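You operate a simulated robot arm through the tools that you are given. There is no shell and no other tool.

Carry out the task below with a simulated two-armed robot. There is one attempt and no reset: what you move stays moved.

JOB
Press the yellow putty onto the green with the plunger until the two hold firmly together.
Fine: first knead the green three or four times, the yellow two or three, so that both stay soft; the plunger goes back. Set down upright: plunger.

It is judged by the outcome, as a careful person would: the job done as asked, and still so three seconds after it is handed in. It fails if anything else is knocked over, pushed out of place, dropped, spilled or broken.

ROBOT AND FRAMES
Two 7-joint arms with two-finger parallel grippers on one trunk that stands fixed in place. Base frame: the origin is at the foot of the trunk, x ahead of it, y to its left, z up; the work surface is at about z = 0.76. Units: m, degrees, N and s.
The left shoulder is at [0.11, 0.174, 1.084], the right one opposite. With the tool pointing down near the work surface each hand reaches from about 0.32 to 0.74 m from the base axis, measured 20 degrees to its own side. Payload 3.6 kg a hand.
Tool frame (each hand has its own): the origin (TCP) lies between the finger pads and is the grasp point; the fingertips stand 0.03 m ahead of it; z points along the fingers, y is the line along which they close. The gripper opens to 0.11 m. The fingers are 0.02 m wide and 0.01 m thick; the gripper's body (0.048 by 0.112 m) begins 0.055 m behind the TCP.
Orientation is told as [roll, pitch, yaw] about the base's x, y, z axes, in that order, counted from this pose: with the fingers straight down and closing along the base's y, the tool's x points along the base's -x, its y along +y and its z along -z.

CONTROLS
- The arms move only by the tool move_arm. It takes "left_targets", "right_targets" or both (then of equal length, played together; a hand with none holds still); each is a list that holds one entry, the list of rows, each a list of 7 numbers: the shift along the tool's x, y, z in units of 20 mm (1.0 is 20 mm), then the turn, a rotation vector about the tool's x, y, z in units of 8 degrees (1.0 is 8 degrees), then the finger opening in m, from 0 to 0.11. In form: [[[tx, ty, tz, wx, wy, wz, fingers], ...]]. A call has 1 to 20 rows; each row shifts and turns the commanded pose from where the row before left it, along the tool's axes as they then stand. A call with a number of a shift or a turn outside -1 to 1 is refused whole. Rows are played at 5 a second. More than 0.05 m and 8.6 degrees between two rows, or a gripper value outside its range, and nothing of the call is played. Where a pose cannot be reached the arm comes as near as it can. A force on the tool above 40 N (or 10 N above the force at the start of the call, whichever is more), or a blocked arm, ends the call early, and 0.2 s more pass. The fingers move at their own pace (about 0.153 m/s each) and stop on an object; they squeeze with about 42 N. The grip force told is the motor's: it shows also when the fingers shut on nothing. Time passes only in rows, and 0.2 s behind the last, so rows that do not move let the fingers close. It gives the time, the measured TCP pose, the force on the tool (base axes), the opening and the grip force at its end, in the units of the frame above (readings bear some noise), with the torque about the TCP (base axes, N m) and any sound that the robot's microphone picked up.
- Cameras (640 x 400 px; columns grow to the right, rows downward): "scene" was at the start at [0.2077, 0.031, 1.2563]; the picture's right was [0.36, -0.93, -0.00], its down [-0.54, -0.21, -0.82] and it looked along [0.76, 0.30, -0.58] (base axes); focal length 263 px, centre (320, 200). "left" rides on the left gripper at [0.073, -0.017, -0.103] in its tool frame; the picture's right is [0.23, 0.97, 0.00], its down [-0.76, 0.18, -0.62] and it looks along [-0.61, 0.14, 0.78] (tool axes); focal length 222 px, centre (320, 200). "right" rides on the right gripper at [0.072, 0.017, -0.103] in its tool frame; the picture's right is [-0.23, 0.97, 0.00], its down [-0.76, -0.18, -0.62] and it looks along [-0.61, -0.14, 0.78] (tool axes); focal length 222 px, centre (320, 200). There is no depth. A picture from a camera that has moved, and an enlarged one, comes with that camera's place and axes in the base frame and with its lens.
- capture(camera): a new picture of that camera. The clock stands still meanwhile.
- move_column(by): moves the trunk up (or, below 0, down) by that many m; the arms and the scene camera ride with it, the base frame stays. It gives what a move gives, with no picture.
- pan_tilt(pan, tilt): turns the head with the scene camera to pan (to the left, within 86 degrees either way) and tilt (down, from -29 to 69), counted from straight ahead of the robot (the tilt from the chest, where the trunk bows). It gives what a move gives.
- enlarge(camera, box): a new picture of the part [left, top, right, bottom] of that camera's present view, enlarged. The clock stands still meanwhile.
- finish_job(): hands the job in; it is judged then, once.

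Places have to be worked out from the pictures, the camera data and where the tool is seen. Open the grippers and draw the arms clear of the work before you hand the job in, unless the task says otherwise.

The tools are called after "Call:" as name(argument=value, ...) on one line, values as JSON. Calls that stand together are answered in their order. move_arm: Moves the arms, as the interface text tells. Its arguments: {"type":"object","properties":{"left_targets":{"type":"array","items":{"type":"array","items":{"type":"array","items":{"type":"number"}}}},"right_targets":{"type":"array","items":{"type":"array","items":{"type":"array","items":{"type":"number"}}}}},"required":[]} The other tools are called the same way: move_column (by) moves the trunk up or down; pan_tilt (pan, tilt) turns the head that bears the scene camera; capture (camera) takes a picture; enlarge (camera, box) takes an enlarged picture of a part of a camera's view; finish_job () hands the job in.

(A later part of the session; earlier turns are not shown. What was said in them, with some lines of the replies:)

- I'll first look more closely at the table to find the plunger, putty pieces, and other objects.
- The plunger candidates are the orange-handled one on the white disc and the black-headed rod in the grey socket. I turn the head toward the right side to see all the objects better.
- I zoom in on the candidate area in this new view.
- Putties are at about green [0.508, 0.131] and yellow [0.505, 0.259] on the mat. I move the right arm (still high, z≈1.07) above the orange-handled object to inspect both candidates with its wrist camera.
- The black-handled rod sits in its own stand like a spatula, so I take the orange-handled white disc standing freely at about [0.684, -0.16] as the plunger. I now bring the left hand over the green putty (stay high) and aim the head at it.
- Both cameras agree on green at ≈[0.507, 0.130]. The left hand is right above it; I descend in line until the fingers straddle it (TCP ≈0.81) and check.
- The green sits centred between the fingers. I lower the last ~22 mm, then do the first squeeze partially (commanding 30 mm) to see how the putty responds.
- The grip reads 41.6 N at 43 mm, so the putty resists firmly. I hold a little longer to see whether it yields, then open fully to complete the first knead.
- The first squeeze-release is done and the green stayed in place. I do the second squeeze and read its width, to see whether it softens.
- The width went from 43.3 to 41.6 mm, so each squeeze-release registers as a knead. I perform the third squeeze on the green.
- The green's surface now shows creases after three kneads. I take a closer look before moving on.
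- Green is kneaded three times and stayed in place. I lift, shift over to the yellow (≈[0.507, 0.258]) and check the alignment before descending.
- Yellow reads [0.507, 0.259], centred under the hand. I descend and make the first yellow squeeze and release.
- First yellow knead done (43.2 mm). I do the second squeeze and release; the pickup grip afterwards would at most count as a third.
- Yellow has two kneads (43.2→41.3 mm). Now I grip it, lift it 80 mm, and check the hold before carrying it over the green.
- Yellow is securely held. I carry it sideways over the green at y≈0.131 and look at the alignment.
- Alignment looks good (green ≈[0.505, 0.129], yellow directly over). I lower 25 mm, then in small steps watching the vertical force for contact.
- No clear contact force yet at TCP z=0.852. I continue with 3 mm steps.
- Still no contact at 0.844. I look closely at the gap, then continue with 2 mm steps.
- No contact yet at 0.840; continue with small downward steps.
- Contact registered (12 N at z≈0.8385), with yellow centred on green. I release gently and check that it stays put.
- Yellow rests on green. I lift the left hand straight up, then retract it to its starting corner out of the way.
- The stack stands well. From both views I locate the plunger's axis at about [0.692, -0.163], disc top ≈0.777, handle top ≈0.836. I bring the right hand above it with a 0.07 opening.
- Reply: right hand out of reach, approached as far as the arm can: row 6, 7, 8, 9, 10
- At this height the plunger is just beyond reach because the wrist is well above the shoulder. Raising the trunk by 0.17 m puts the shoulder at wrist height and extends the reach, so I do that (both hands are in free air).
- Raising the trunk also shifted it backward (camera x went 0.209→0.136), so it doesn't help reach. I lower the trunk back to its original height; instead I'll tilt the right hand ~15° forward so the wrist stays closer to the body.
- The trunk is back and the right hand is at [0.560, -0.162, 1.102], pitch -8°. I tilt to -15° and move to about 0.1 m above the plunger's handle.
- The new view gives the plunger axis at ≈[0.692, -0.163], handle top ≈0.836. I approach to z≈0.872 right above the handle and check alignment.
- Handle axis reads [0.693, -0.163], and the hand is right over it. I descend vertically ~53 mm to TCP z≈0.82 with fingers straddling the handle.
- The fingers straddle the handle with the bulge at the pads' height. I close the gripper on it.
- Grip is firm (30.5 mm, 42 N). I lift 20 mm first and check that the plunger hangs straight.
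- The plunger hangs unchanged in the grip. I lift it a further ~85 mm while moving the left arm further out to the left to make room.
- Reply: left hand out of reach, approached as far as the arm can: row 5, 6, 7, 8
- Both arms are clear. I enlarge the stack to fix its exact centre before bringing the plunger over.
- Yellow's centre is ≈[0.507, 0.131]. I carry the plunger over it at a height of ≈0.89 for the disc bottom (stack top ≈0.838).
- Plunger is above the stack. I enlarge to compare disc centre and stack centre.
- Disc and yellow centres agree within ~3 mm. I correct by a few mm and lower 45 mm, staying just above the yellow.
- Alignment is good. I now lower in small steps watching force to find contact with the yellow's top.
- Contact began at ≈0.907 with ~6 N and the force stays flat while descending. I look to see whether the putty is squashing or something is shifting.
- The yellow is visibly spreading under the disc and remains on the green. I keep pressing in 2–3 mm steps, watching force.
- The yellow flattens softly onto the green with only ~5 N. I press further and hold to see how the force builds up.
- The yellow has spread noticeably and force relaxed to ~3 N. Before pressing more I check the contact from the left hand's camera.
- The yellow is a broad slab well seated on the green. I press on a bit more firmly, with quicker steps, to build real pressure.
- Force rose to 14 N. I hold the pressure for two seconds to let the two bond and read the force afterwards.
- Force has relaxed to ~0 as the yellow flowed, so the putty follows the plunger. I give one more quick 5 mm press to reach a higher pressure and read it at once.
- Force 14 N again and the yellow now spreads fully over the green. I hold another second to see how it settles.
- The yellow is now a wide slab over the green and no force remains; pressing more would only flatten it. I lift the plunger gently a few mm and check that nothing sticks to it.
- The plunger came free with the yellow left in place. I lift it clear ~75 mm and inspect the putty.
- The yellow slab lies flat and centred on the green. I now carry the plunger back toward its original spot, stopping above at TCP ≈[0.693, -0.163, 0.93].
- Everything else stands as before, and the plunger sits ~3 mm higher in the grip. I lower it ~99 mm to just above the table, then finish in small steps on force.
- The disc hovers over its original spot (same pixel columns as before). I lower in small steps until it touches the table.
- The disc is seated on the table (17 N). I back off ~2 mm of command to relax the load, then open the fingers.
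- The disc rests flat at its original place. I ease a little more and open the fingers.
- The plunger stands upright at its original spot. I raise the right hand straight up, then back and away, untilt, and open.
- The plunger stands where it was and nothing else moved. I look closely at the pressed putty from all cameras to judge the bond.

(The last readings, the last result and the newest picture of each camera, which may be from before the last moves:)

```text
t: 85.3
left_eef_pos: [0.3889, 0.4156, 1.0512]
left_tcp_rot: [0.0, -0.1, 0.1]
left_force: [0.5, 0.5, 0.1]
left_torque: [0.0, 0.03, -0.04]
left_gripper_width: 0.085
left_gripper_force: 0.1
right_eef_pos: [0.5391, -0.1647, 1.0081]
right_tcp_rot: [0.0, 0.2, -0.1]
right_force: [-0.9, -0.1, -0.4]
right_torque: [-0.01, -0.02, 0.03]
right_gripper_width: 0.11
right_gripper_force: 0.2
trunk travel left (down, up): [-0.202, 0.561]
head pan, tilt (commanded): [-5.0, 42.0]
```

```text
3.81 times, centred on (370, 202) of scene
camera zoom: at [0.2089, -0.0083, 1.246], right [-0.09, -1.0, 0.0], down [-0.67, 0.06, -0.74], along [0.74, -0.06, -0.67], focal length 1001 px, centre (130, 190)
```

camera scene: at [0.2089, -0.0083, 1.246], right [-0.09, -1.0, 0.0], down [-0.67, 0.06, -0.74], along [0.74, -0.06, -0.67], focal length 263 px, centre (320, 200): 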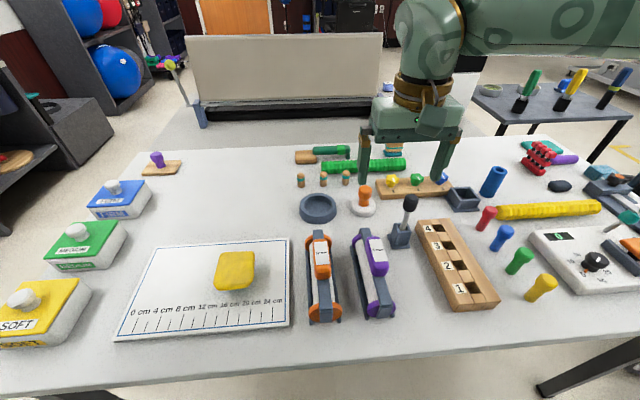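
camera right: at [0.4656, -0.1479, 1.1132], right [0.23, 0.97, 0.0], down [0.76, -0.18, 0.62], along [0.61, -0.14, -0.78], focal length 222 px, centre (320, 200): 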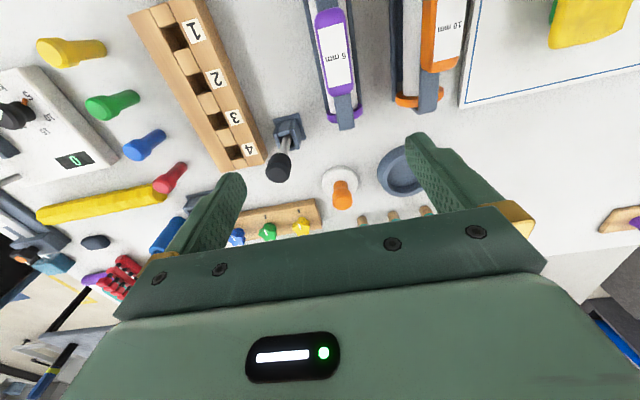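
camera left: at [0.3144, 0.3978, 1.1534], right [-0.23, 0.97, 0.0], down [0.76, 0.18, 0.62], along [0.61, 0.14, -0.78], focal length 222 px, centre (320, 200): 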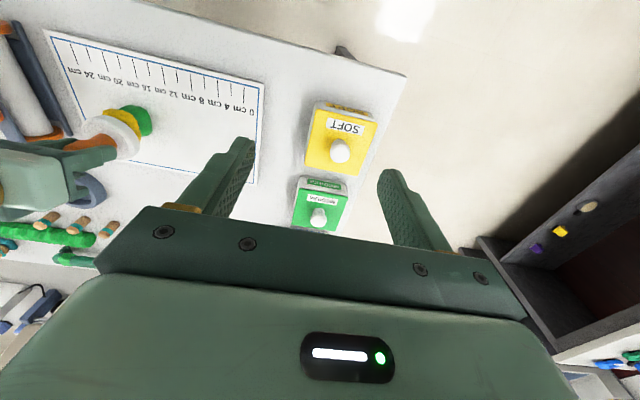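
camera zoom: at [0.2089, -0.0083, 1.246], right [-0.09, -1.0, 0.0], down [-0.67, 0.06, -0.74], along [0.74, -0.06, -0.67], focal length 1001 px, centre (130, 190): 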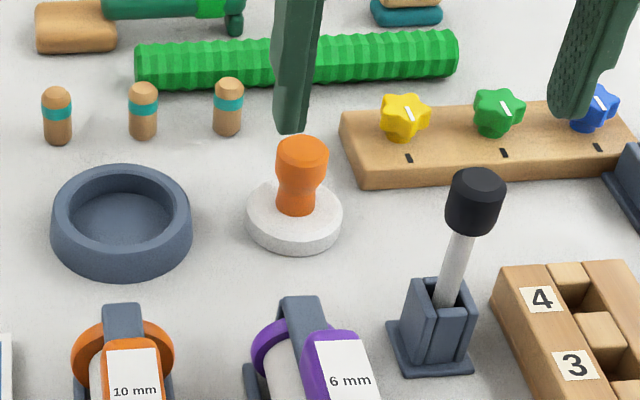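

The plunger is back, but the highest pressure I read was ~14 N and each time it relaxed quickly. To be sure the bond is firm, I'll give one more controlled press with the plunger and look for the stack becoming stiff. First I bring the right hand back above the handle.

Call:
move_arm(right_targets=[[[0, 0, 0, 0, -0.95, 0, 0.075], [0, 0, 0, 0, -0.95, 0, 0.075], [-0.875, 0, 0.429, 0, 0, 0, 0.075], [-0.875, 0, 0.429, 0, 0, 0, 0.075], [-0.875, 0, 0.429, 0, 0, 0, 0.075], [-0.875, 0, 0.429, 0, 0, 0, 0.075], [-0.875, 0, 0.429, 0, 0, 0, 0.07], [-0.875, 0, 0.429, 0, 0, 0, 0.07], [-0.875, 0, 0.429, 0, 0, 0, 0.07], [-0.875, 0, 0.429, 0, 0, 0, 0.07], [0.222, 0, 0.829, 0, 0, 0, 0.07], [0.222, 0, 0.829, 0, 0, 0, 0.07], [0.222, 0, 0.829, 0, 0, 0, 0.07], [0.222, 0, 0.829, 0, 0, 0, 0.07], [0.222, 0, 0.829, 0, 0, 0, 0.07], [0, 0, 0, 0, 0, 0, 0.07]]])

Call:
capture(camera="right")

Call:
enlarge(camera="scene", box=[300, 130, 440, 235])

```text
t: 88.7
left_eef_pos: [0.3899, 0.4142, 1.0515]
left_tcp_rot: [-0.1, -0.1, 0.1]
left_force: [-0.4, 0.6, 0.4]
left_torque: [-0.01, 0.0, -0.01]
left_gripper_width: 0.0848
left_gripper_force: 0.1
right_eef_pos: [0.6913, -0.1649, 0.8925]
right_tcp_rot: [0.0, -15.2, 0.0]
right_force: [-0.3, 0.5, 0.0]
right_torque: [-0.01, -0.03, 0.01]
right_gripper_width: 0.07
right_gripper_force: 0.0
trunk travel left (down, up): [-0.202, 0.561]
head pan, tilt (commanded): [-5.0, 42.0]
```

```text
taken
camera right: at [0.5945, -0.1477, 0.974], right [0.22, 0.97, 0.06], down [0.57, -0.18, 0.8], along [0.79, -0.14, -0.6], focal length 222 px, centre (320, 200)
```

right: 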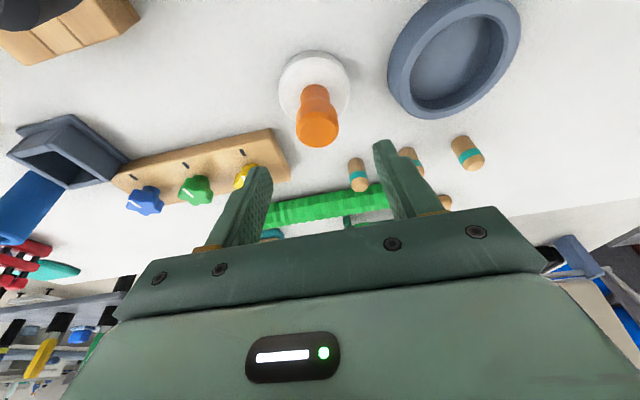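

```text
3.81 times, centred on (370, 182) of scene
camera zoom: at [0.2089, -0.0082, 1.246], right [-0.09, -1.0, 0.0], down [-0.67, 0.06, -0.74], along [0.74, -0.06, -0.67], focal length 1001 px, centre (130, 267)
```

zoom: 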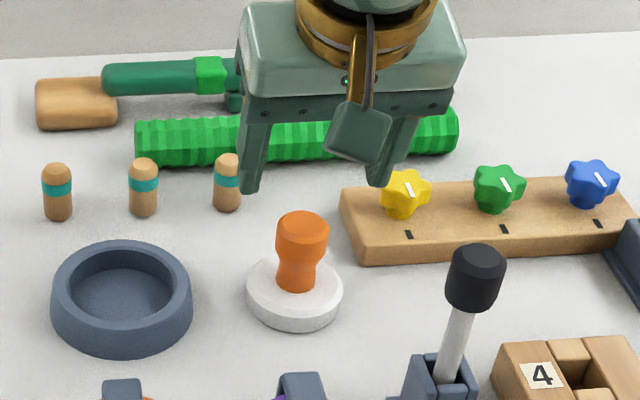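

The plunger stands exactly as it did originally. I descend 72 mm and grip the handle as before.

Call:
move_arm(right_targets=[[[0.186, 0, 0.696, 0, 0, 0, 0.07], [0.186, 0, 0.696, 0, 0, 0, 0.07], [0.186, 0, 0.696, 0, 0, 0, 0.07], [0.186, 0, 0.696, 0, 0, 0, 0.07], [0.186, 0, 0.696, 0, 0, 0, 0.07], [0, 0, 0, 0, 0, 0, 0.07]]])

Call:
move_arm(right_targets=[[[0, 0, 0, 0, 0, 0, 0.02], [0, 0, 0, 0, 0, 0, 0.02], [0, 0, 0, 0, 0, 0, 0.02], [0, 0, 0, 0, 0, 0, 0.02]]])

Call:
capture(camera="right")

```text
t: 90.1
left_eef_pos: [0.3888, 0.4148, 1.0507]
left_tcp_rot: [-0.1, -0.2, 0.1]
left_force: [-0.2, -0.1, -0.1]
left_torque: [-0.02, -0.02, 0.01]
left_gripper_width: 0.0848
left_gripper_force: 0.0
right_eef_pos: [0.6915, -0.1641, 0.8199]
right_tcp_rot: [0.0, -15.2, 0.0]
right_force: [0.9, -1.2, 0.3]
right_torque: [0.01, 0.0, 0.04]
right_gripper_width: 0.0697
right_gripper_force: 0.0
trunk travel left (down, up): [-0.202, 0.561]
head pan, tilt (commanded): [-5.0, 42.0]
```

```text
t: 91.1
left_eef_pos: [0.3889, 0.4153, 1.0501]
left_tcp_rot: [0.0, -0.1, 0.1]
left_force: [0.0, -0.1, 0.3]
left_torque: [0.0, 0.02, -0.03]
left_gripper_width: 0.0852
left_gripper_force: 0.0
right_eef_pos: [0.6921, -0.1647, 0.8211]
right_tcp_rot: [0.0, -15.2, 0.0]
right_force: [0.4, 0.2, 0.1]
right_torque: [-0.02, -0.02, 0.01]
right_gripper_width: 0.0294
right_gripper_force: 41.5
trunk travel left (down, up): [-0.202, 0.561]
head pan, tilt (commanded): [-5.0, 42.0]
```

```text
taken
camera right: at [0.5949, -0.1481, 0.9027], right [0.22, 0.97, 0.06], down [0.57, -0.18, 0.8], along [0.79, -0.14, -0.6], focal length 222 px, centre (320, 200)
```

right: 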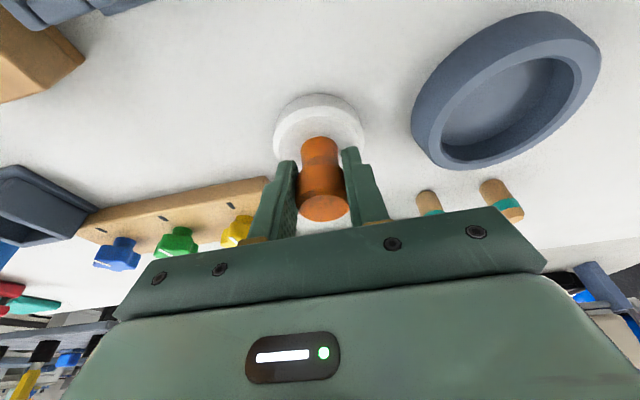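

Gripped again. I lift 110 mm, then carry it over the putty.

Call:
move_arm(right_targets=[[[-0.13, 0, -0.483, 0, 0, 0, 0.02], [-0.216, 0, -0.805, 0, 0, 0, 0.02], [-0.216, 0, -0.805, 0, 0, 0, 0.02], [-0.216, 0, -0.805, 0, 0, 0, 0.02], [-0.216, 0, -0.805, 0, 0, 0, 0.02], [-0.216, 0, -0.805, 0, 0, 0, 0.02], [-0.216, 0, -0.805, 0, 0, 0, 0.02], [0, 0, 0, 0, 0, 0, 0.02]]])

Call:
move_arm(right_targets=[[[0.514, 0.866, -0.1835, 0, 0, 0, 0.02], [0.514, 0.866, -0.1835, 0, 0, 0, 0.02], [0.514, 0.866, -0.1835, 0, 0, 0, 0.02], [0.514, 0.866, -0.1835, 0, 0, 0, 0.02], [0.514, 0.866, -0.1835, 0, 0, 0, 0.02], [0.514, 0.866, -0.1835, 0, 0, 0, 0.02], [0.514, 0.866, -0.1835, 0, 0, 0, 0.02], [0.514, 0.866, -0.1835, 0, 0, 0, 0.02], [0.514, 0.866, -0.1835, 0, 0, 0, 0.02], [0.514, 0.866, -0.1835, 0, 0, 0, 0.02], [0.514, 0.866, -0.1835, 0, 0, 0, 0.02], [0.514, 0.866, -0.1835, 0, 0, 0, 0.02], [0.514, 0.866, -0.1835, 0, 0, 0, 0.02], [0.514, 0.866, -0.1835, 0, 0, 0, 0.02], [0.514, 0.866, -0.1835, 0, 0, 0, 0.02], [0.514, 0.866, -0.1835, 0, 0, 0, 0.02], [0.514, 0.866, -0.1835, 0, 0, 0, 0.02], [0, 0, 0, 0, 0, 0, 0.02], [0, 0, 0, 0, 0, 0, 0.02]]])

Call:
enlarge(camera="scene", box=[174, 195, 294, 295])

Call:
capture(camera="right")

```text
t: 92.9
left_eef_pos: [0.3886, 0.4136, 1.0505]
left_tcp_rot: [0.0, -0.1, 0.1]
left_force: [-0.2, -0.1, -0.4]
left_torque: [0.0, 0.0, -0.01]
left_gripper_width: 0.085
left_gripper_force: 0.1
right_eef_pos: [0.6926, -0.1645, 0.932]
right_tcp_rot: [0.1, -15.1, -0.2]
right_force: [-0.5, -0.7, -0.8]
right_torque: [-0.02, 0.01, 0.01]
right_gripper_width: 0.0298
right_gripper_force: 42.2
trunk travel left (down, up): [-0.202, 0.561]
head pan, tilt (commanded): [-5.0, 42.0]
```

```text
t: 96.9
left_eef_pos: [0.3886, 0.4149, 1.0512]
left_tcp_rot: [0.0, -0.2, 0.1]
left_force: [-0.4, 0.3, 0.3]
left_torque: [0.0, 0.04, 0.03]
left_gripper_width: 0.0851
left_gripper_force: 0.1
right_eef_pos: [0.507, 0.1298, 0.9458]
right_tcp_rot: [0.0, -15.2, 0.0]
right_force: [0.0, -0.3, -1.4]
right_torque: [0.01, 0.02, -0.01]
right_gripper_width: 0.0295
right_gripper_force: 41.5
trunk travel left (down, up): [-0.202, 0.561]
head pan, tilt (commanded): [-5.0, 42.0]
```

```text
4.00 times, centred on (234, 245) of scene
camera zoom: at [0.209, -0.0079, 1.246], right [-0.09, -1.0, 0.0], down [-0.67, 0.06, -0.74], along [0.74, -0.07, -0.67], focal length 1051 px, centre (664, 20)
```

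zoom: 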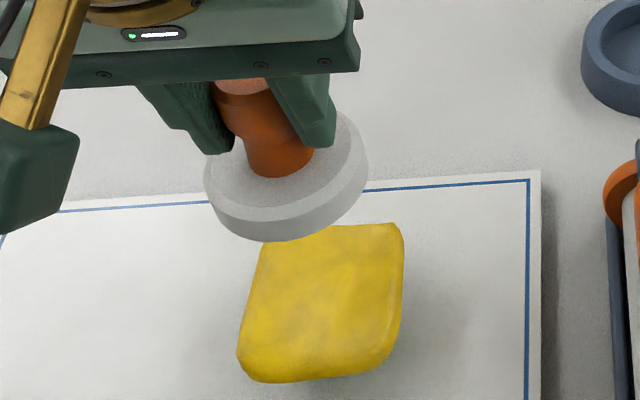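

```text
taken
camera right: at [0.4102, 0.146, 1.0271], right [0.22, 0.97, 0.06], down [0.57, -0.18, 0.8], along [0.79, -0.14, -0.6], focal length 222 px, centre (320, 200)
```

right: 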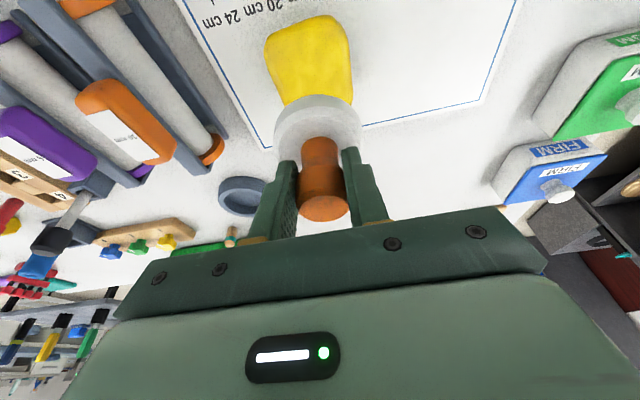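

Positioned over the slab. I lower 60 mm to just above it, then find contact in small steps.

Call:
move_arm(right_targets=[[[0.194, 0, 0.725, 0, 0, 0, 0.02], [0.194, 0, 0.725, 0, 0, 0, 0.02], [0.194, 0, 0.725, 0, 0, 0, 0.02], [0.194, 0, 0.725, 0, 0, 0, 0.02], [0, 0, 0, 0, 0, 0, 0.02]]])

Call:
move_arm(right_targets=[[[0.0647, 0, 0.2415, 0, 0, 0, 0.02], [0, 0, 0, 0, 0, 0, 0.02]]])

Call:
move_arm(right_targets=[[[0.0388, 0, 0.145, 0, 0, 0, 0.02]]])

```text
t: 98.1
left_eef_pos: [0.3893, 0.4152, 1.0508]
left_tcp_rot: [0.0, -0.1, 0.2]
left_force: [-0.1, 0.5, -0.3]
left_torque: [0.0, 0.0, -0.02]
left_gripper_width: 0.0852
left_gripper_force: 0.0
right_eef_pos: [0.5071, 0.1294, 0.886]
right_tcp_rot: [0.1, -15.2, -0.1]
right_force: [0.1, -0.7, -1.3]
right_torque: [0.02, 0.02, 0.04]
right_gripper_width: 0.0294
right_gripper_force: 42.1
trunk travel left (down, up): [-0.202, 0.561]
head pan, tilt (commanded): [-5.0, 42.0]
```

```text
t: 98.7
left_eef_pos: [0.3888, 0.4152, 1.0508]
left_tcp_rot: [-0.1, 0.0, 0.1]
left_force: [0.3, 0.0, 0.7]
left_torque: [-0.03, 0.03, 0.03]
left_gripper_width: 0.085
left_gripper_force: 0.1
right_eef_pos: [0.5075, 0.1307, 0.8825]
right_tcp_rot: [0.0, -15.2, 0.0]
right_force: [0.8, -0.5, -1.2]
right_torque: [-0.01, 0.0, -0.02]
right_gripper_width: 0.0296
right_gripper_force: 42.0
trunk travel left (down, up): [-0.202, 0.561]
head pan, tilt (commanded): [-5.0, 42.0]
```

```text
t: 99.1
left_eef_pos: [0.3901, 0.4152, 1.0497]
left_tcp_rot: [-0.1, -0.1, 0.1]
left_force: [-0.4, -0.2, -0.1]
left_torque: [-0.02, 0.02, -0.01]
left_gripper_width: 0.0847
left_gripper_force: 0.1
right_eef_pos: [0.5074, 0.1283, 0.8789]
right_tcp_rot: [0.0, -15.2, -0.2]
right_force: [1.0, 0.3, -1.4]
right_torque: [0.0, 0.0, -0.01]
right_gripper_width: 0.0296
right_gripper_force: 41.8
trunk travel left (down, up): [-0.202, 0.561]
head pan, tilt (commanded): [-5.0, 42.0]
```

Still no contact at 0.879. Next small steps, reading force right after each.

Call:
move_arm(right_targets=[[[0.0388, 0, 0.145, 0, 0, 0, 0.02]]])

Call:
move_arm(right_targets=[[[0.0388, 0, 0.145, 0, 0, 0, 0.02]]])

```text
t: 99.5
left_eef_pos: [0.3886, 0.4143, 1.0507]
left_tcp_rot: [-0.1, -0.1, 0.1]
left_force: [-1.2, 0.4, 0.5]
left_torque: [-0.03, 0.03, -0.04]
left_gripper_width: 0.0848
left_gripper_force: 0.0
right_eef_pos: [0.5072, 0.13, 0.8763]
right_tcp_rot: [0.2, -15.2, -0.1]
right_force: [-1.4, -0.2, 8.1]
right_torque: [-0.08, 0.09, -0.01]
right_gripper_width: 0.0295
right_gripper_force: 41.7
trunk travel left (down, up): [-0.202, 0.561]
head pan, tilt (commanded): [-5.0, 42.0]
```

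```text
t: 99.9
left_eef_pos: [0.3887, 0.415, 1.0515]
left_tcp_rot: [0.0, -0.3, 0.1]
left_force: [-1.0, -0.5, 0.0]
left_torque: [-0.04, -0.04, -0.01]
left_gripper_width: 0.085
left_gripper_force: 0.0
right_eef_pos: [0.5066, 0.1297, 0.8737]
right_tcp_rot: [0.1, -15.3, -0.1]
right_force: [1.0, 0.3, 18.5]
right_torque: [-0.04, -0.04, -0.01]
right_gripper_width: 0.0293
right_gripper_force: 41.7
trunk travel left (down, up): [-0.202, 0.561]
head pan, tilt (commanded): [-5.0, 42.0]
```

Force is now 18.5 N. I hold briefly to see whether it stays (stiff) or relaxes.

Call:
move_arm(right_targets=[[[0, 0, 0, 0, 0, 0, 0.02]]])

Call:
move_arm(right_targets=[[[0, 0, 0, 0, 0, 0, 0.02]]])

Call:
enlarge(camera="scene", box=[204, 225, 284, 295])

Call:
enlarge(camera="left", box=[80, 60, 200, 160])

```text
t: 100.3
left_eef_pos: [0.3889, 0.4148, 1.0516]
left_tcp_rot: [-0.1, -0.1, 0.2]
left_force: [0.4, 0.2, 0.3]
left_torque: [0.02, -0.02, 0.02]
left_gripper_width: 0.0847
left_gripper_force: 0.0
right_eef_pos: [0.5072, 0.1297, 0.8719]
right_tcp_rot: [-0.1, -15.2, 0.0]
right_force: [2.7, 1.5, 10.6]
right_torque: [0.03, -0.26, -0.05]
right_gripper_width: 0.0294
right_gripper_force: 41.8
trunk travel left (down, up): [-0.202, 0.561]
head pan, tilt (commanded): [-5.0, 42.0]
```

```text
t: 100.7
left_eef_pos: [0.389, 0.4139, 1.0517]
left_tcp_rot: [-0.1, -0.1, 0.1]
left_force: [-0.3, 0.9, 0.6]
left_torque: [-0.01, -0.01, 0.0]
left_gripper_width: 0.0848
left_gripper_force: 0.1
right_eef_pos: [0.5065, 0.13, 0.8727]
right_tcp_rot: [-0.1, -15.2, 0.1]
right_force: [2.5, 1.5, 5.7]
right_torque: [0.08, -0.29, 0.01]
right_gripper_width: 0.0296
right_gripper_force: 41.7
trunk travel left (down, up): [-0.202, 0.561]
head pan, tilt (commanded): [-5.0, 42.0]
```

```text
5.71 times, centred on (244, 260) of scene
camera zoom: at [0.2089, -0.008, 1.2459], right [-0.09, -1.0, 0.0], down [-0.67, 0.06, -0.74], along [0.74, -0.06, -0.67], focal length 1502 px, centre (754, -143)
```

zoom: 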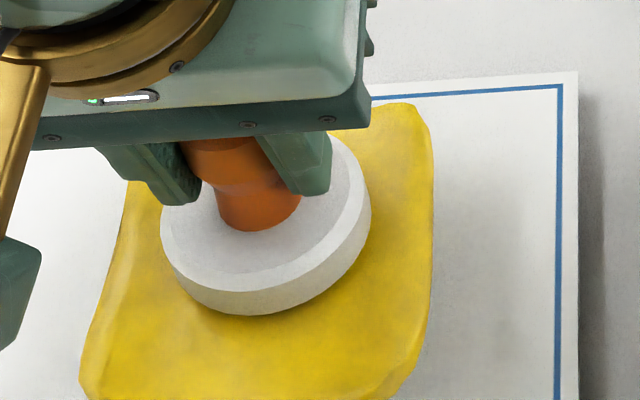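

```text
4.00 times, centred on (140, 110) of left
camera zoom: at [0.3146, 0.3978, 1.1532], right [-0.23, 0.97, 0.0], down [0.76, 0.18, 0.62], along [0.61, 0.14, -0.78], focal length 888 px, centre (1040, 560)
```

zoom: 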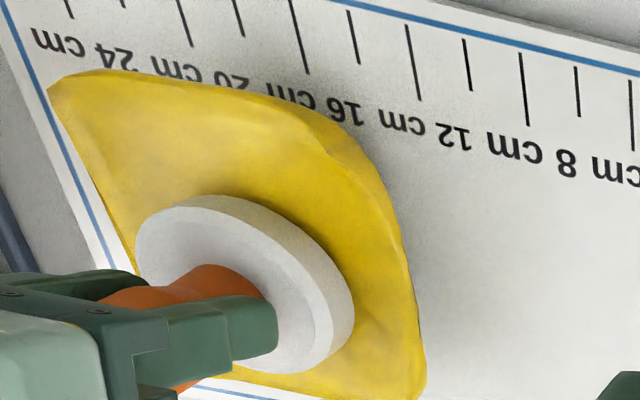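

The force stayed above 10 N for about a second, but the yellow has now spread very wide, so I stop pressing at once and lift the plunger straight up.

Call:
move_arm(right_targets=[[[-0.0388, 0, -0.145, 0, 0, 0, 0.02], [-0.0647, 0, -0.2415, 0, 0, 0, 0.02], [-0.194, 0, -0.724, 0, 0, 0, 0.02], [-0.194, 0, -0.724, 0, 0, 0, 0.02], [-0.194, 0, -0.724, 0, 0, 0, 0.02], [-0.194, 0, -0.724, 0, 0, 0, 0.02], [-0.194, 0, -0.724, 0, 0, 0, 0.02], [0, 0, 0, 0, 0, 0, 0.02]]])

Call:
capture(camera="scene")

Call:
enlarge(camera="left", box=[40, 40, 200, 160])

Call:
capture(camera="right")

```text
t: 102.5
left_eef_pos: [0.3896, 0.4152, 1.0501]
left_tcp_rot: [-0.2, -0.1, 0.2]
left_force: [-0.1, -0.3, -0.3]
left_torque: [-0.02, 0.0, 0.05]
left_gripper_width: 0.0852
left_gripper_force: 0.0
right_eef_pos: [0.5068, 0.1303, 0.9555]
right_tcp_rot: [0.0, -15.2, 0.0]
right_force: [0.3, 0.5, -0.9]
right_torque: [-0.02, -0.03, 0.01]
right_gripper_width: 0.0295
right_gripper_force: 41.7
trunk travel left (down, up): [-0.202, 0.561]
head pan, tilt (commanded): [-5.0, 42.0]
```

```text
taken
camera scene: at [0.2093, -0.008, 1.2459], right [-0.09, -1.0, 0.0], down [-0.67, 0.06, -0.74], along [0.74, -0.07, -0.67], focal length 263 px, centre (320, 200)
```

scene: 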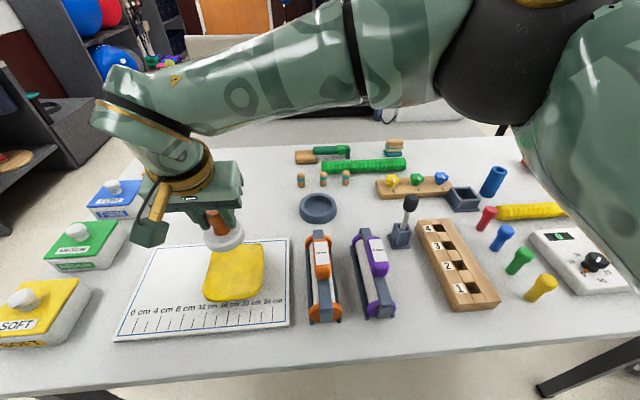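

```text
3.33 times, centred on (120, 100) of left
camera zoom: at [0.3149, 0.3979, 1.1532], right [-0.23, 0.97, 0.0], down [0.76, 0.18, 0.62], along [0.61, 0.14, -0.78], focal length 740 px, centre (987, 533)
```

zoom: 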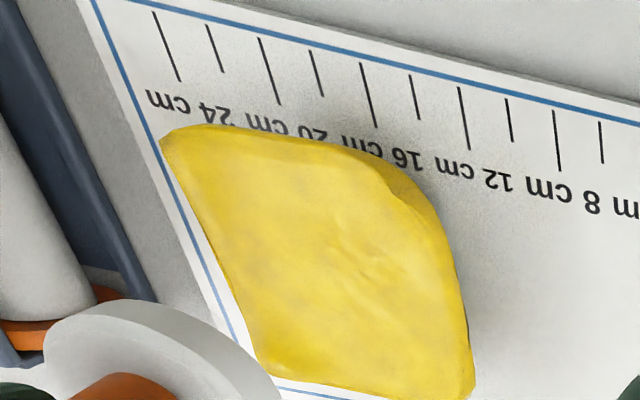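

```text
taken
camera right: at [0.4092, 0.1465, 1.0368], right [0.22, 0.97, 0.06], down [0.57, -0.18, 0.8], along [0.79, -0.14, -0.6], focal length 222 px, centre (320, 200)
```

right: 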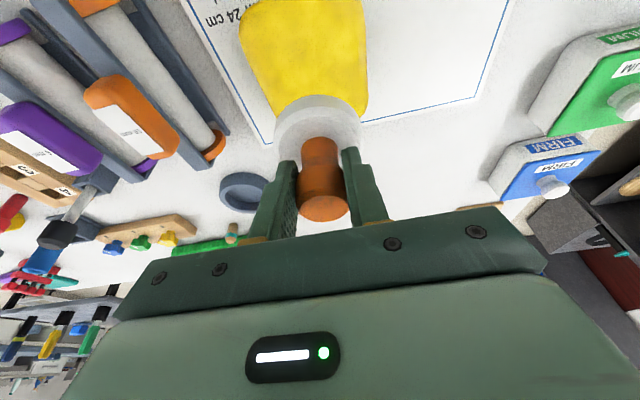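

The putty pair sits entirely on the mat, clear of everything. I carry the plunger back to above its place.

Call:
move_arm(right_targets=[[[-0.5065, -0.866, 0.1, 0, 0, 0, 0.02], [-0.5065, -0.866, 0.12, 0, 0, 0, 0.02], [-0.5065, -0.866, 0.12, 0, 0, 0, 0.02], [-0.5065, -0.866, 0.15, 0, 0, 0, 0.02], [-0.5065, -0.866, 0.2, 0, 0, 0, 0.02], [-0.5065, -0.866, 0.2, 0, 0, 0, 0.02], [-0.5065, -0.866, 0.2, 0, 0, 0, 0.02], [-0.5065, -0.866, 0.2, 0, 0, 0, 0.02], [-0.5065, -0.866, 0.2, 0, 0, 0, 0.02], [-0.5065, -0.866, 0.2, 0, 0, 0, 0.02], [-0.5065, -0.866, 0.2, 0, 0, 0, 0.02], [-0.5065, -0.866, 0.2, 0, 0, 0, 0.02], [-0.5065, -0.866, 0.25, 0, 0, 0, 0.02], [-0.5065, -0.866, 0.25, 0, 0, 0, 0.02], [-0.5065, -0.866, 0.3, 0, 0, 0, 0.02], [-0.5065, -0.866, 0.35, 0, 0, 0, 0.02], [-0.5065, -0.866, 0.35, 0, 0, 0, 0.02], [0, 0, 0, 0, 0, 0, 0.02], [0, 0, 0, 0, 0, 0, 0.02]]])

Call:
capture(camera="scene")

Call:
capture(camera="right")

```text
t: 106.5
left_eef_pos: [0.3893, 0.4161, 1.0513]
left_tcp_rot: [0.0, -0.1, 0.1]
left_force: [-0.7, 0.2, 0.0]
left_torque: [-0.01, 0.01, 0.01]
left_gripper_width: 0.0851
left_gripper_force: 0.0
right_eef_pos: [0.6906, -0.165, 0.9292]
right_tcp_rot: [0.0, -15.2, -0.1]
right_force: [-0.3, -0.7, -1.2]
right_torque: [0.01, -0.01, -0.02]
right_gripper_width: 0.0296
right_gripper_force: 41.8
trunk travel left (down, up): [-0.202, 0.561]
head pan, tilt (commanded): [-5.0, 42.0]
```

```text
taken
camera scene: at [0.2093, -0.0084, 1.2459], right [-0.09, -1.0, 0.0], down [-0.67, 0.06, -0.74], along [0.74, -0.06, -0.67], focal length 263 px, centre (320, 200)
```

scene: 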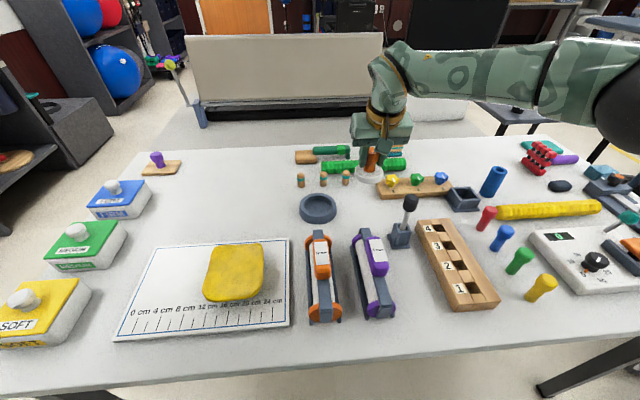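

```text
taken
camera right: at [0.5934, -0.1488, 1.0119], right [0.22, 0.97, 0.06], down [0.57, -0.18, 0.8], along [0.79, -0.14, -0.6], focal length 222 px, centre (320, 200)
```

right: 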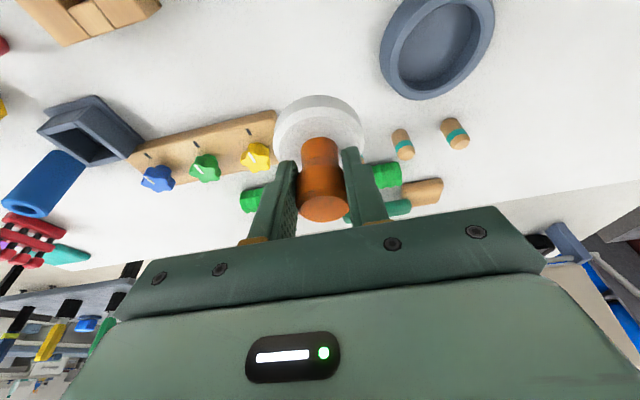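

The plunger is above its place. I lower it ~99 mm to just over the table.

Call:
move_arm(right_targets=[[[0.173, 0, 0.686, 0, 0, 0, 0.02], [0.173, 0, 0.686, 0, 0, 0, 0.02], [0.173, 0, 0.686, 0, 0, 0, 0.02], [0.173, 0, 0.686, 0, 0, 0, 0.02], [0.173, 0, 0.686, 0, 0, 0, 0.02], [0.173, 0, 0.686, 0, 0, 0, 0.02], [0.173, 0, 0.686, 0, 0, 0, 0.02], [0, 0, 0, 0, 0, 0, 0.02]]])

Call:
move_arm(right_targets=[[[0.052, 0, 0.193, 0, 0, 0, 0.02], [0, 0, 0, 0, 0, 0, 0.02]]])

Call:
move_arm(right_targets=[[[0.026, 0, 0.0966, 0, 0, 0, 0.02], [0, 0, 0, 0, 0, 0, 0.02]]])

```text
t: 108.3
left_eef_pos: [0.3894, 0.4147, 1.0515]
left_tcp_rot: [-0.1, 0.0, 0.1]
left_force: [0.3, 0.0, 0.2]
left_torque: [-0.03, -0.02, 0.01]
left_gripper_width: 0.0851
left_gripper_force: 0.1
right_eef_pos: [0.6927, -0.1634, 0.8318]
right_tcp_rot: [0.0, -15.2, 0.0]
right_force: [-0.7, 0.4, -0.9]
right_torque: [0.02, 0.04, -0.04]
right_gripper_width: 0.0296
right_gripper_force: 41.9
trunk travel left (down, up): [-0.202, 0.561]
head pan, tilt (commanded): [-5.0, 42.0]
```

```text
t: 108.9
left_eef_pos: [0.389, 0.4148, 1.0513]
left_tcp_rot: [-0.1, -0.1, 0.1]
left_force: [-0.7, 0.1, -0.5]
left_torque: [-0.01, -0.03, -0.03]
left_gripper_width: 0.0851
left_gripper_force: 0.0
right_eef_pos: [0.6929, -0.1645, 0.8277]
right_tcp_rot: [0.0, -15.1, 0.0]
right_force: [-0.7, -0.8, -2.0]
right_torque: [-0.02, -0.02, 0.02]
right_gripper_width: 0.0295
right_gripper_force: 41.5
trunk travel left (down, up): [-0.202, 0.561]
head pan, tilt (commanded): [-5.0, 42.0]
```

```text
t: 109.5
left_eef_pos: [0.3887, 0.4158, 1.0516]
left_tcp_rot: [-0.1, -0.1, 0.1]
left_force: [0.5, 0.2, -0.4]
left_torque: [-0.03, 0.0, 0.02]
left_gripper_width: 0.085
left_gripper_force: 0.0
right_eef_pos: [0.6926, -0.1648, 0.8259]
right_tcp_rot: [0.0, -15.2, 0.0]
right_force: [-0.5, 0.1, -1.8]
right_torque: [0.01, 0.02, 0.01]
right_gripper_width: 0.0294
right_gripper_force: 42.3
trunk travel left (down, up): [-0.202, 0.561]
head pan, tilt (commanded): [-5.0, 42.0]
```

No contact yet at 0.826; I continue in 2 mm and 1.5 mm steps until it touches.

Call:
move_arm(right_targets=[[[0.026, 0, 0.0966, 0, 0, 0, 0.02], [0, 0, 0, 0, 0, 0, 0.02]]])

Call:
move_arm(right_targets=[[[0.0194, 0, 0.0725, 0, 0, 0, 0.02], [0, 0, 0, 0, 0, 0, 0.02]]])

Call:
move_arm(right_targets=[[[0.013, 0, 0.0483, 0, 0, 0, 0.02], [0, 0, 0, 0, 0, 0, 0.02]]])

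```text
t: 110.1
left_eef_pos: [0.3893, 0.4153, 1.0519]
left_tcp_rot: [-0.1, -0.1, 0.1]
left_force: [0.5, 0.3, 0.3]
left_torque: [0.03, -0.01, 0.04]
left_gripper_width: 0.0851
left_gripper_force: 0.0
right_eef_pos: [0.6927, -0.1644, 0.824]
right_tcp_rot: [-0.1, -15.1, 0.0]
right_force: [-0.2, 0.1, -1.2]
right_torque: [0.03, 0.01, -0.02]
right_gripper_width: 0.0295
right_gripper_force: 42.1
trunk travel left (down, up): [-0.202, 0.561]
head pan, tilt (commanded): [-5.0, 42.0]
```

```text
t: 110.7
left_eef_pos: [0.3879, 0.4155, 1.0521]
left_tcp_rot: [0.0, -0.2, 0.0]
left_force: [-0.1, 0.0, -0.1]
left_torque: [0.01, -0.01, 0.01]
left_gripper_width: 0.0851
left_gripper_force: 0.0
right_eef_pos: [0.6928, -0.164, 0.8227]
right_tcp_rot: [-0.1, -15.2, 0.0]
right_force: [0.6, 0.0, -1.3]
right_torque: [0.0, -0.02, 0.01]
right_gripper_width: 0.0302
right_gripper_force: 41.8
trunk travel left (down, up): [-0.202, 0.561]
head pan, tilt (commanded): [-5.0, 42.0]
```

```text
t: 111.3
left_eef_pos: [0.3897, 0.4146, 1.0515]
left_tcp_rot: [-0.2, -0.1, 0.1]
left_force: [0.9, -0.1, 0.4]
left_torque: [0.0, 0.0, 0.05]
left_gripper_width: 0.0852
left_gripper_force: 0.1
right_eef_pos: [0.6932, -0.1652, 0.8224]
right_tcp_rot: [0.0, -15.2, -0.1]
right_force: [-0.3, 0.2, -1.1]
right_torque: [0.0, 0.01, -0.03]
right_gripper_width: 0.0295
right_gripper_force: 41.7
trunk travel left (down, up): [-0.202, 0.561]
head pan, tilt (commanded): [-5.0, 42.0]
```

Still free at 0.822; a few more 1 mm steps.

Call:
move_arm(right_targets=[[[0.0156, 0, 0.058, 0, 0, 0, 0.02], [0, 0, 0, 0, 0, 0, 0.02]]])

Call:
move_arm(right_targets=[[[0.0156, 0, 0.058, 0, 0, 0, 0.02], [0, 0, 0, 0, 0, 0, 0.02]]])

```text
t: 111.9
left_eef_pos: [0.3897, 0.4146, 1.051]
left_tcp_rot: [-0.1, -0.1, 0.0]
left_force: [0.8, -0.8, -0.5]
left_torque: [-0.01, 0.0, -0.05]
left_gripper_width: 0.0849
left_gripper_force: 0.1
right_eef_pos: [0.6932, -0.1641, 0.8216]
right_tcp_rot: [0.0, -15.3, -0.1]
right_force: [0.0, -1.3, 3.3]
right_torque: [-0.12, 0.06, -0.01]
right_gripper_width: 0.0294
right_gripper_force: 42.4
trunk travel left (down, up): [-0.202, 0.561]
head pan, tilt (commanded): [-5.0, 42.0]
```

```text
t: 112.5
left_eef_pos: [0.3881, 0.4146, 1.0512]
left_tcp_rot: [-0.2, -0.2, 0.0]
left_force: [0.3, -0.2, -0.6]
left_torque: [0.03, 0.01, -0.01]
left_gripper_width: 0.0852
left_gripper_force: 0.1
right_eef_pos: [0.6934, -0.1657, 0.8214]
right_tcp_rot: [0.1, -15.3, -0.1]
right_force: [1.8, -0.7, 11.2]
right_torque: [-0.2, 0.18, 0.03]
right_gripper_width: 0.0294
right_gripper_force: 42.1
trunk travel left (down, up): [-0.202, 0.561]
head pan, tilt (commanded): [-5.0, 42.0]
```

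The disc is on the table (11 N). I ease 1.5 mm of command and open the fingers, then check it stands upright.

Call:
move_arm(right_targets=[[[-0.0194, 0, -0.0725, 0, 0, 0, 0.02], [0, 0, 0, 0, 0, 0, 0.02], [0, 0, 0, 0, 0, 0, 0.045], [0, 0, 0, 0, 0, 0, 0.07], [0, 0, 0, 0, 0, 0, 0.07]]])

Call:
capture(camera="right")

Call:
enlarge(camera="scene", box=[300, 130, 440, 235])

```text
t: 113.7
left_eef_pos: [0.39, 0.4152, 1.0507]
left_tcp_rot: [-0.1, -0.1, 0.1]
left_force: [0.1, 0.6, -0.6]
left_torque: [0.0, -0.01, -0.02]
left_gripper_width: 0.0849
left_gripper_force: 0.1
right_eef_pos: [0.6932, -0.1648, 0.8208]
right_tcp_rot: [0.0, -15.2, -0.1]
right_force: [-0.6, 0.6, -0.1]
right_torque: [-0.01, -0.03, 0.05]
right_gripper_width: 0.0703
right_gripper_force: 0.1
trunk travel left (down, up): [-0.202, 0.561]
head pan, tilt (commanded): [-5.0, 42.0]
```

```text
taken
camera right: at [0.5953, -0.1479, 0.9018], right [0.22, 0.97, 0.06], down [0.57, -0.18, 0.8], along [0.79, -0.14, -0.6], focal length 222 px, centre (320, 200)
```

right: 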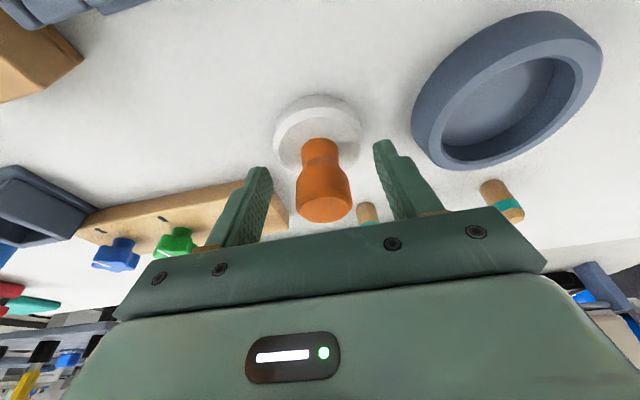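

```text
3.81 times, centred on (370, 182) of scene
camera zoom: at [0.209, -0.0082, 1.2459], right [-0.09, -1.0, 0.0], down [-0.67, 0.06, -0.74], along [0.74, -0.06, -0.67], focal length 1001 px, centre (130, 267)
```

zoom: 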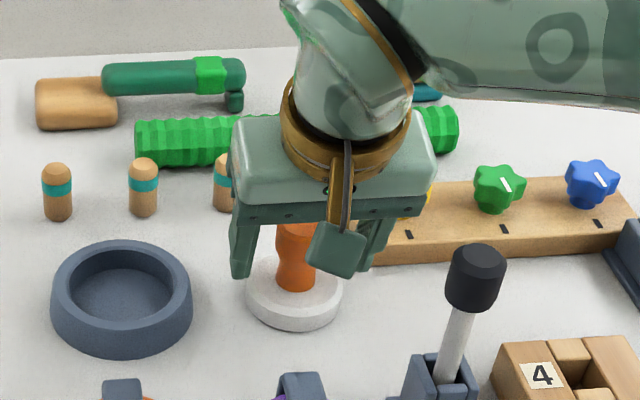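

The plunger is upright at its original place. I lift the right hand straight up, then back and open it, as before.

Call:
move_arm(right_targets=[[[-0.13, 0, -0.483, 0, 0, 0, 0.075], [-0.259, 0, -0.966, 0, 0, 0, 0.075], [-0.259, 0, -0.966, 0, 0, 0, 0.075], [-0.259, 0, -0.966, 0, 0, 0, 0.075], [-0.259, 0, -0.966, 0, 0, 0, 0.075], [-0.259, 0, -0.966, 0, 0, 0, 0.075], [-0.13, 0, -0.483, 0, 0, 0, 0.075], [0.589, 0, -0.849, 0, 0, 0, 0.075], [0.589, 0, -0.849, 0, 0, 0, 0.075], [0.589, 0, -0.849, 0, 0, 0, 0.075], [0.589, 0, -0.849, 0, 0, 0, 0.075], [0.589, 0, -0.849, 0, 0, 0, 0.075], [0.9, 0, -0.4, 0, 0, 0, 0.075], [0.9, 0, -0.2, 0, 0, 0, 0.075], [0.9, 0, -0.2, 0, 0, 0, 0.075], [0.9, 0, -0.2, 0, 0, 0, 0.075], [0, 0, 0, 0, 0.94, 0, 0.11], [0, 0, 0, 0, 0.94, 0, 0.11], [0, 0, 0, 0, 0, 0, 0.11]]])

Call:
move_arm(right_targets=[[[0.9, -0.3, -0.5, 0, 0, 0, 0.11], [0.9, -0.3, -0.5, 0, 0, 0, 0.11], [0.9, -0.3, -0.5, 0, 0, 0, 0.11], [0.9, -0.3, -0.5, 0, 0, 0, 0.11], [0.9, -0.3, -0.5, 0, 0, 0, 0.11], [0, 0, 0, 0, 0, 0, 0.11]]], left_targets=[[[0, 0, 0, 0, 0, 0, 0.11], [0, 0, 0, 0, 0, 0, 0.11], [0, 0, 0, 0, 0, 0, 0.11], [0, 0, 0, 0, 0, 0, 0.11], [0, 0, 0, 0, 0, 0, 0.11], [0, 0, 0, 0, 0, 0, 0.11]]])

Call:
capture(camera="scene")

Call:
enlarge(camera="scene", box=[100, 220, 310, 350])

Call:
enlarge(camera="left", box=[40, 30, 200, 160])

Call:
capture(camera="right")

```text
t: 117.7
left_eef_pos: [0.3881, 0.415, 1.0499]
left_tcp_rot: [-0.1, -0.1, 0.0]
left_force: [-1.0, -0.2, 0.7]
left_torque: [-0.01, 0.01, -0.01]
left_gripper_width: 0.0851
left_gripper_force: 0.2
right_eef_pos: [0.5388, -0.164, 1.009]
right_tcp_rot: [0.0, -0.1, 0.0]
right_force: [0.7, 0.0, 0.1]
right_torque: [0.02, 0.02, -0.01]
right_gripper_width: 0.1101
right_gripper_force: 0.0
trunk travel left (down, up): [-0.202, 0.561]
head pan, tilt (commanded): [-5.0, 42.0]
```

```text
t: 119.1
left_eef_pos: [0.3899, 0.4154, 1.0503]
left_tcp_rot: [-0.2, -0.1, 0.1]
left_force: [-0.1, 0.3, 1.3]
left_torque: [-0.02, 0.04, 0.01]
left_gripper_width: 0.1098
left_gripper_force: 0.1
right_eef_pos: [0.4501, -0.1937, 1.0574]
right_tcp_rot: [0.0, -0.1, 0.0]
right_force: [1.3, 0.2, -0.7]
right_torque: [-0.02, 0.01, -0.01]
right_gripper_width: 0.1101
right_gripper_force: 0.0
trunk travel left (down, up): [-0.202, 0.561]
head pan, tilt (commanded): [-5.0, 42.0]
```

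```text
taken
camera scene: at [0.2093, -0.0081, 1.2459], right [-0.09, -1.0, 0.0], down [-0.67, 0.06, -0.74], along [0.74, -0.06, -0.67], focal length 263 px, centre (320, 200)
```

scene: 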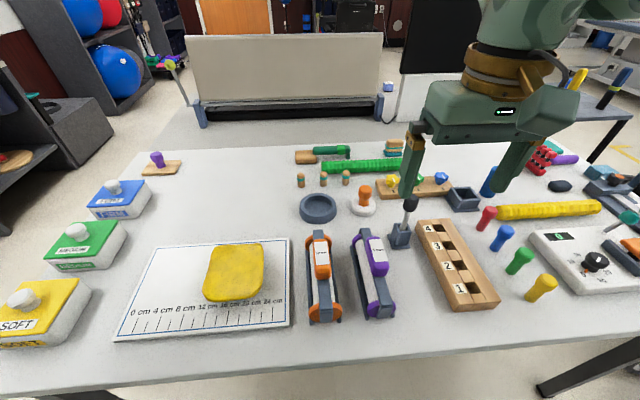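

```text
3.05 times, centred on (205, 285) of scene
camera zoom: at [0.2093, -0.0081, 1.2459], right [-0.09, -1.0, 0.0], down [-0.67, 0.06, -0.74], along [0.74, -0.06, -0.67], focal length 801 px, centre (670, -59)
```

zoom: 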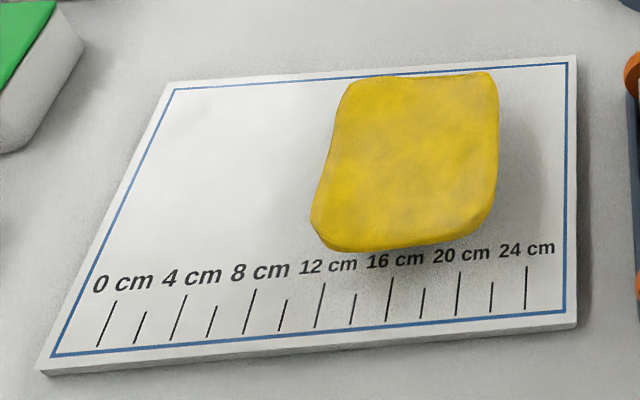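

```text
3.08 times, centred on (120, 95) of left
camera zoom: at [0.3149, 0.3977, 1.1532], right [-0.23, 0.97, 0.0], down [0.76, 0.18, 0.62], along [0.61, 0.14, -0.78], focal length 684 px, centre (935, 523)
```

zoom: 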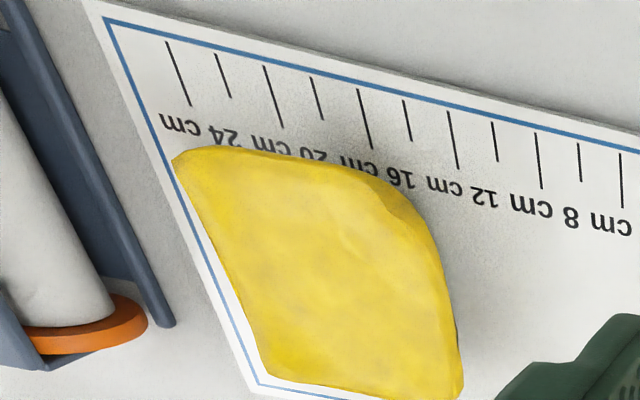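

```text
taken
camera right: at [0.3757, -0.1774, 1.1613], right [0.23, 0.97, 0.0], down [0.76, -0.18, 0.63], along [0.61, -0.14, -0.78], focal length 222 px, centre (320, 200)
```

right: 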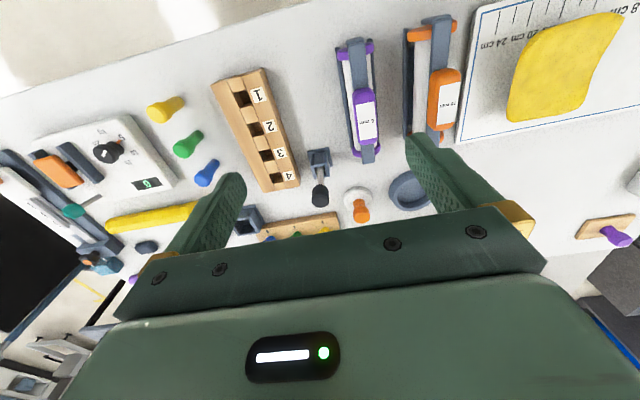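

Plunger stands upright in its original spot, the yellow lies pressed over the green on the mat, and all other objects are unmoved. Both hands are open and well above the work, so I hand the job in.

Call:
finish_job()

```text
The job is handed in.
```

I kneaded both putties, pressed the yellow onto the green with the plunger, and handed the job in. I could not confirm that the two hold firmly. I never tested the bond directly, because gripping the yellow again might have counted as an extra knead.

- **Kneading:** I squeezed the green three times. I squeezed the yellow twice, then gripped it once more to pick it up, which at most makes three.
- **Pressing:** I set the yellow on the green and pressed in two rounds. The highest force I read was 18.5 N, and it stayed above 10 N for about a second in the last press. Each time I held still, the force fell away as the yellow flowed.
- **Shape of the yellow:** The second press flattened it more than I intended. It is now a thin slab about 11–12 cm across and completely covers the green. It stays on the mat and touches nothing else.
- **Plunger:** I took the orange-handled white disc to be the plunger. It stands upright where it was, to within a couple of millimetres.

In the last pictures nothing else had moved. Both hands are open and well above the table.
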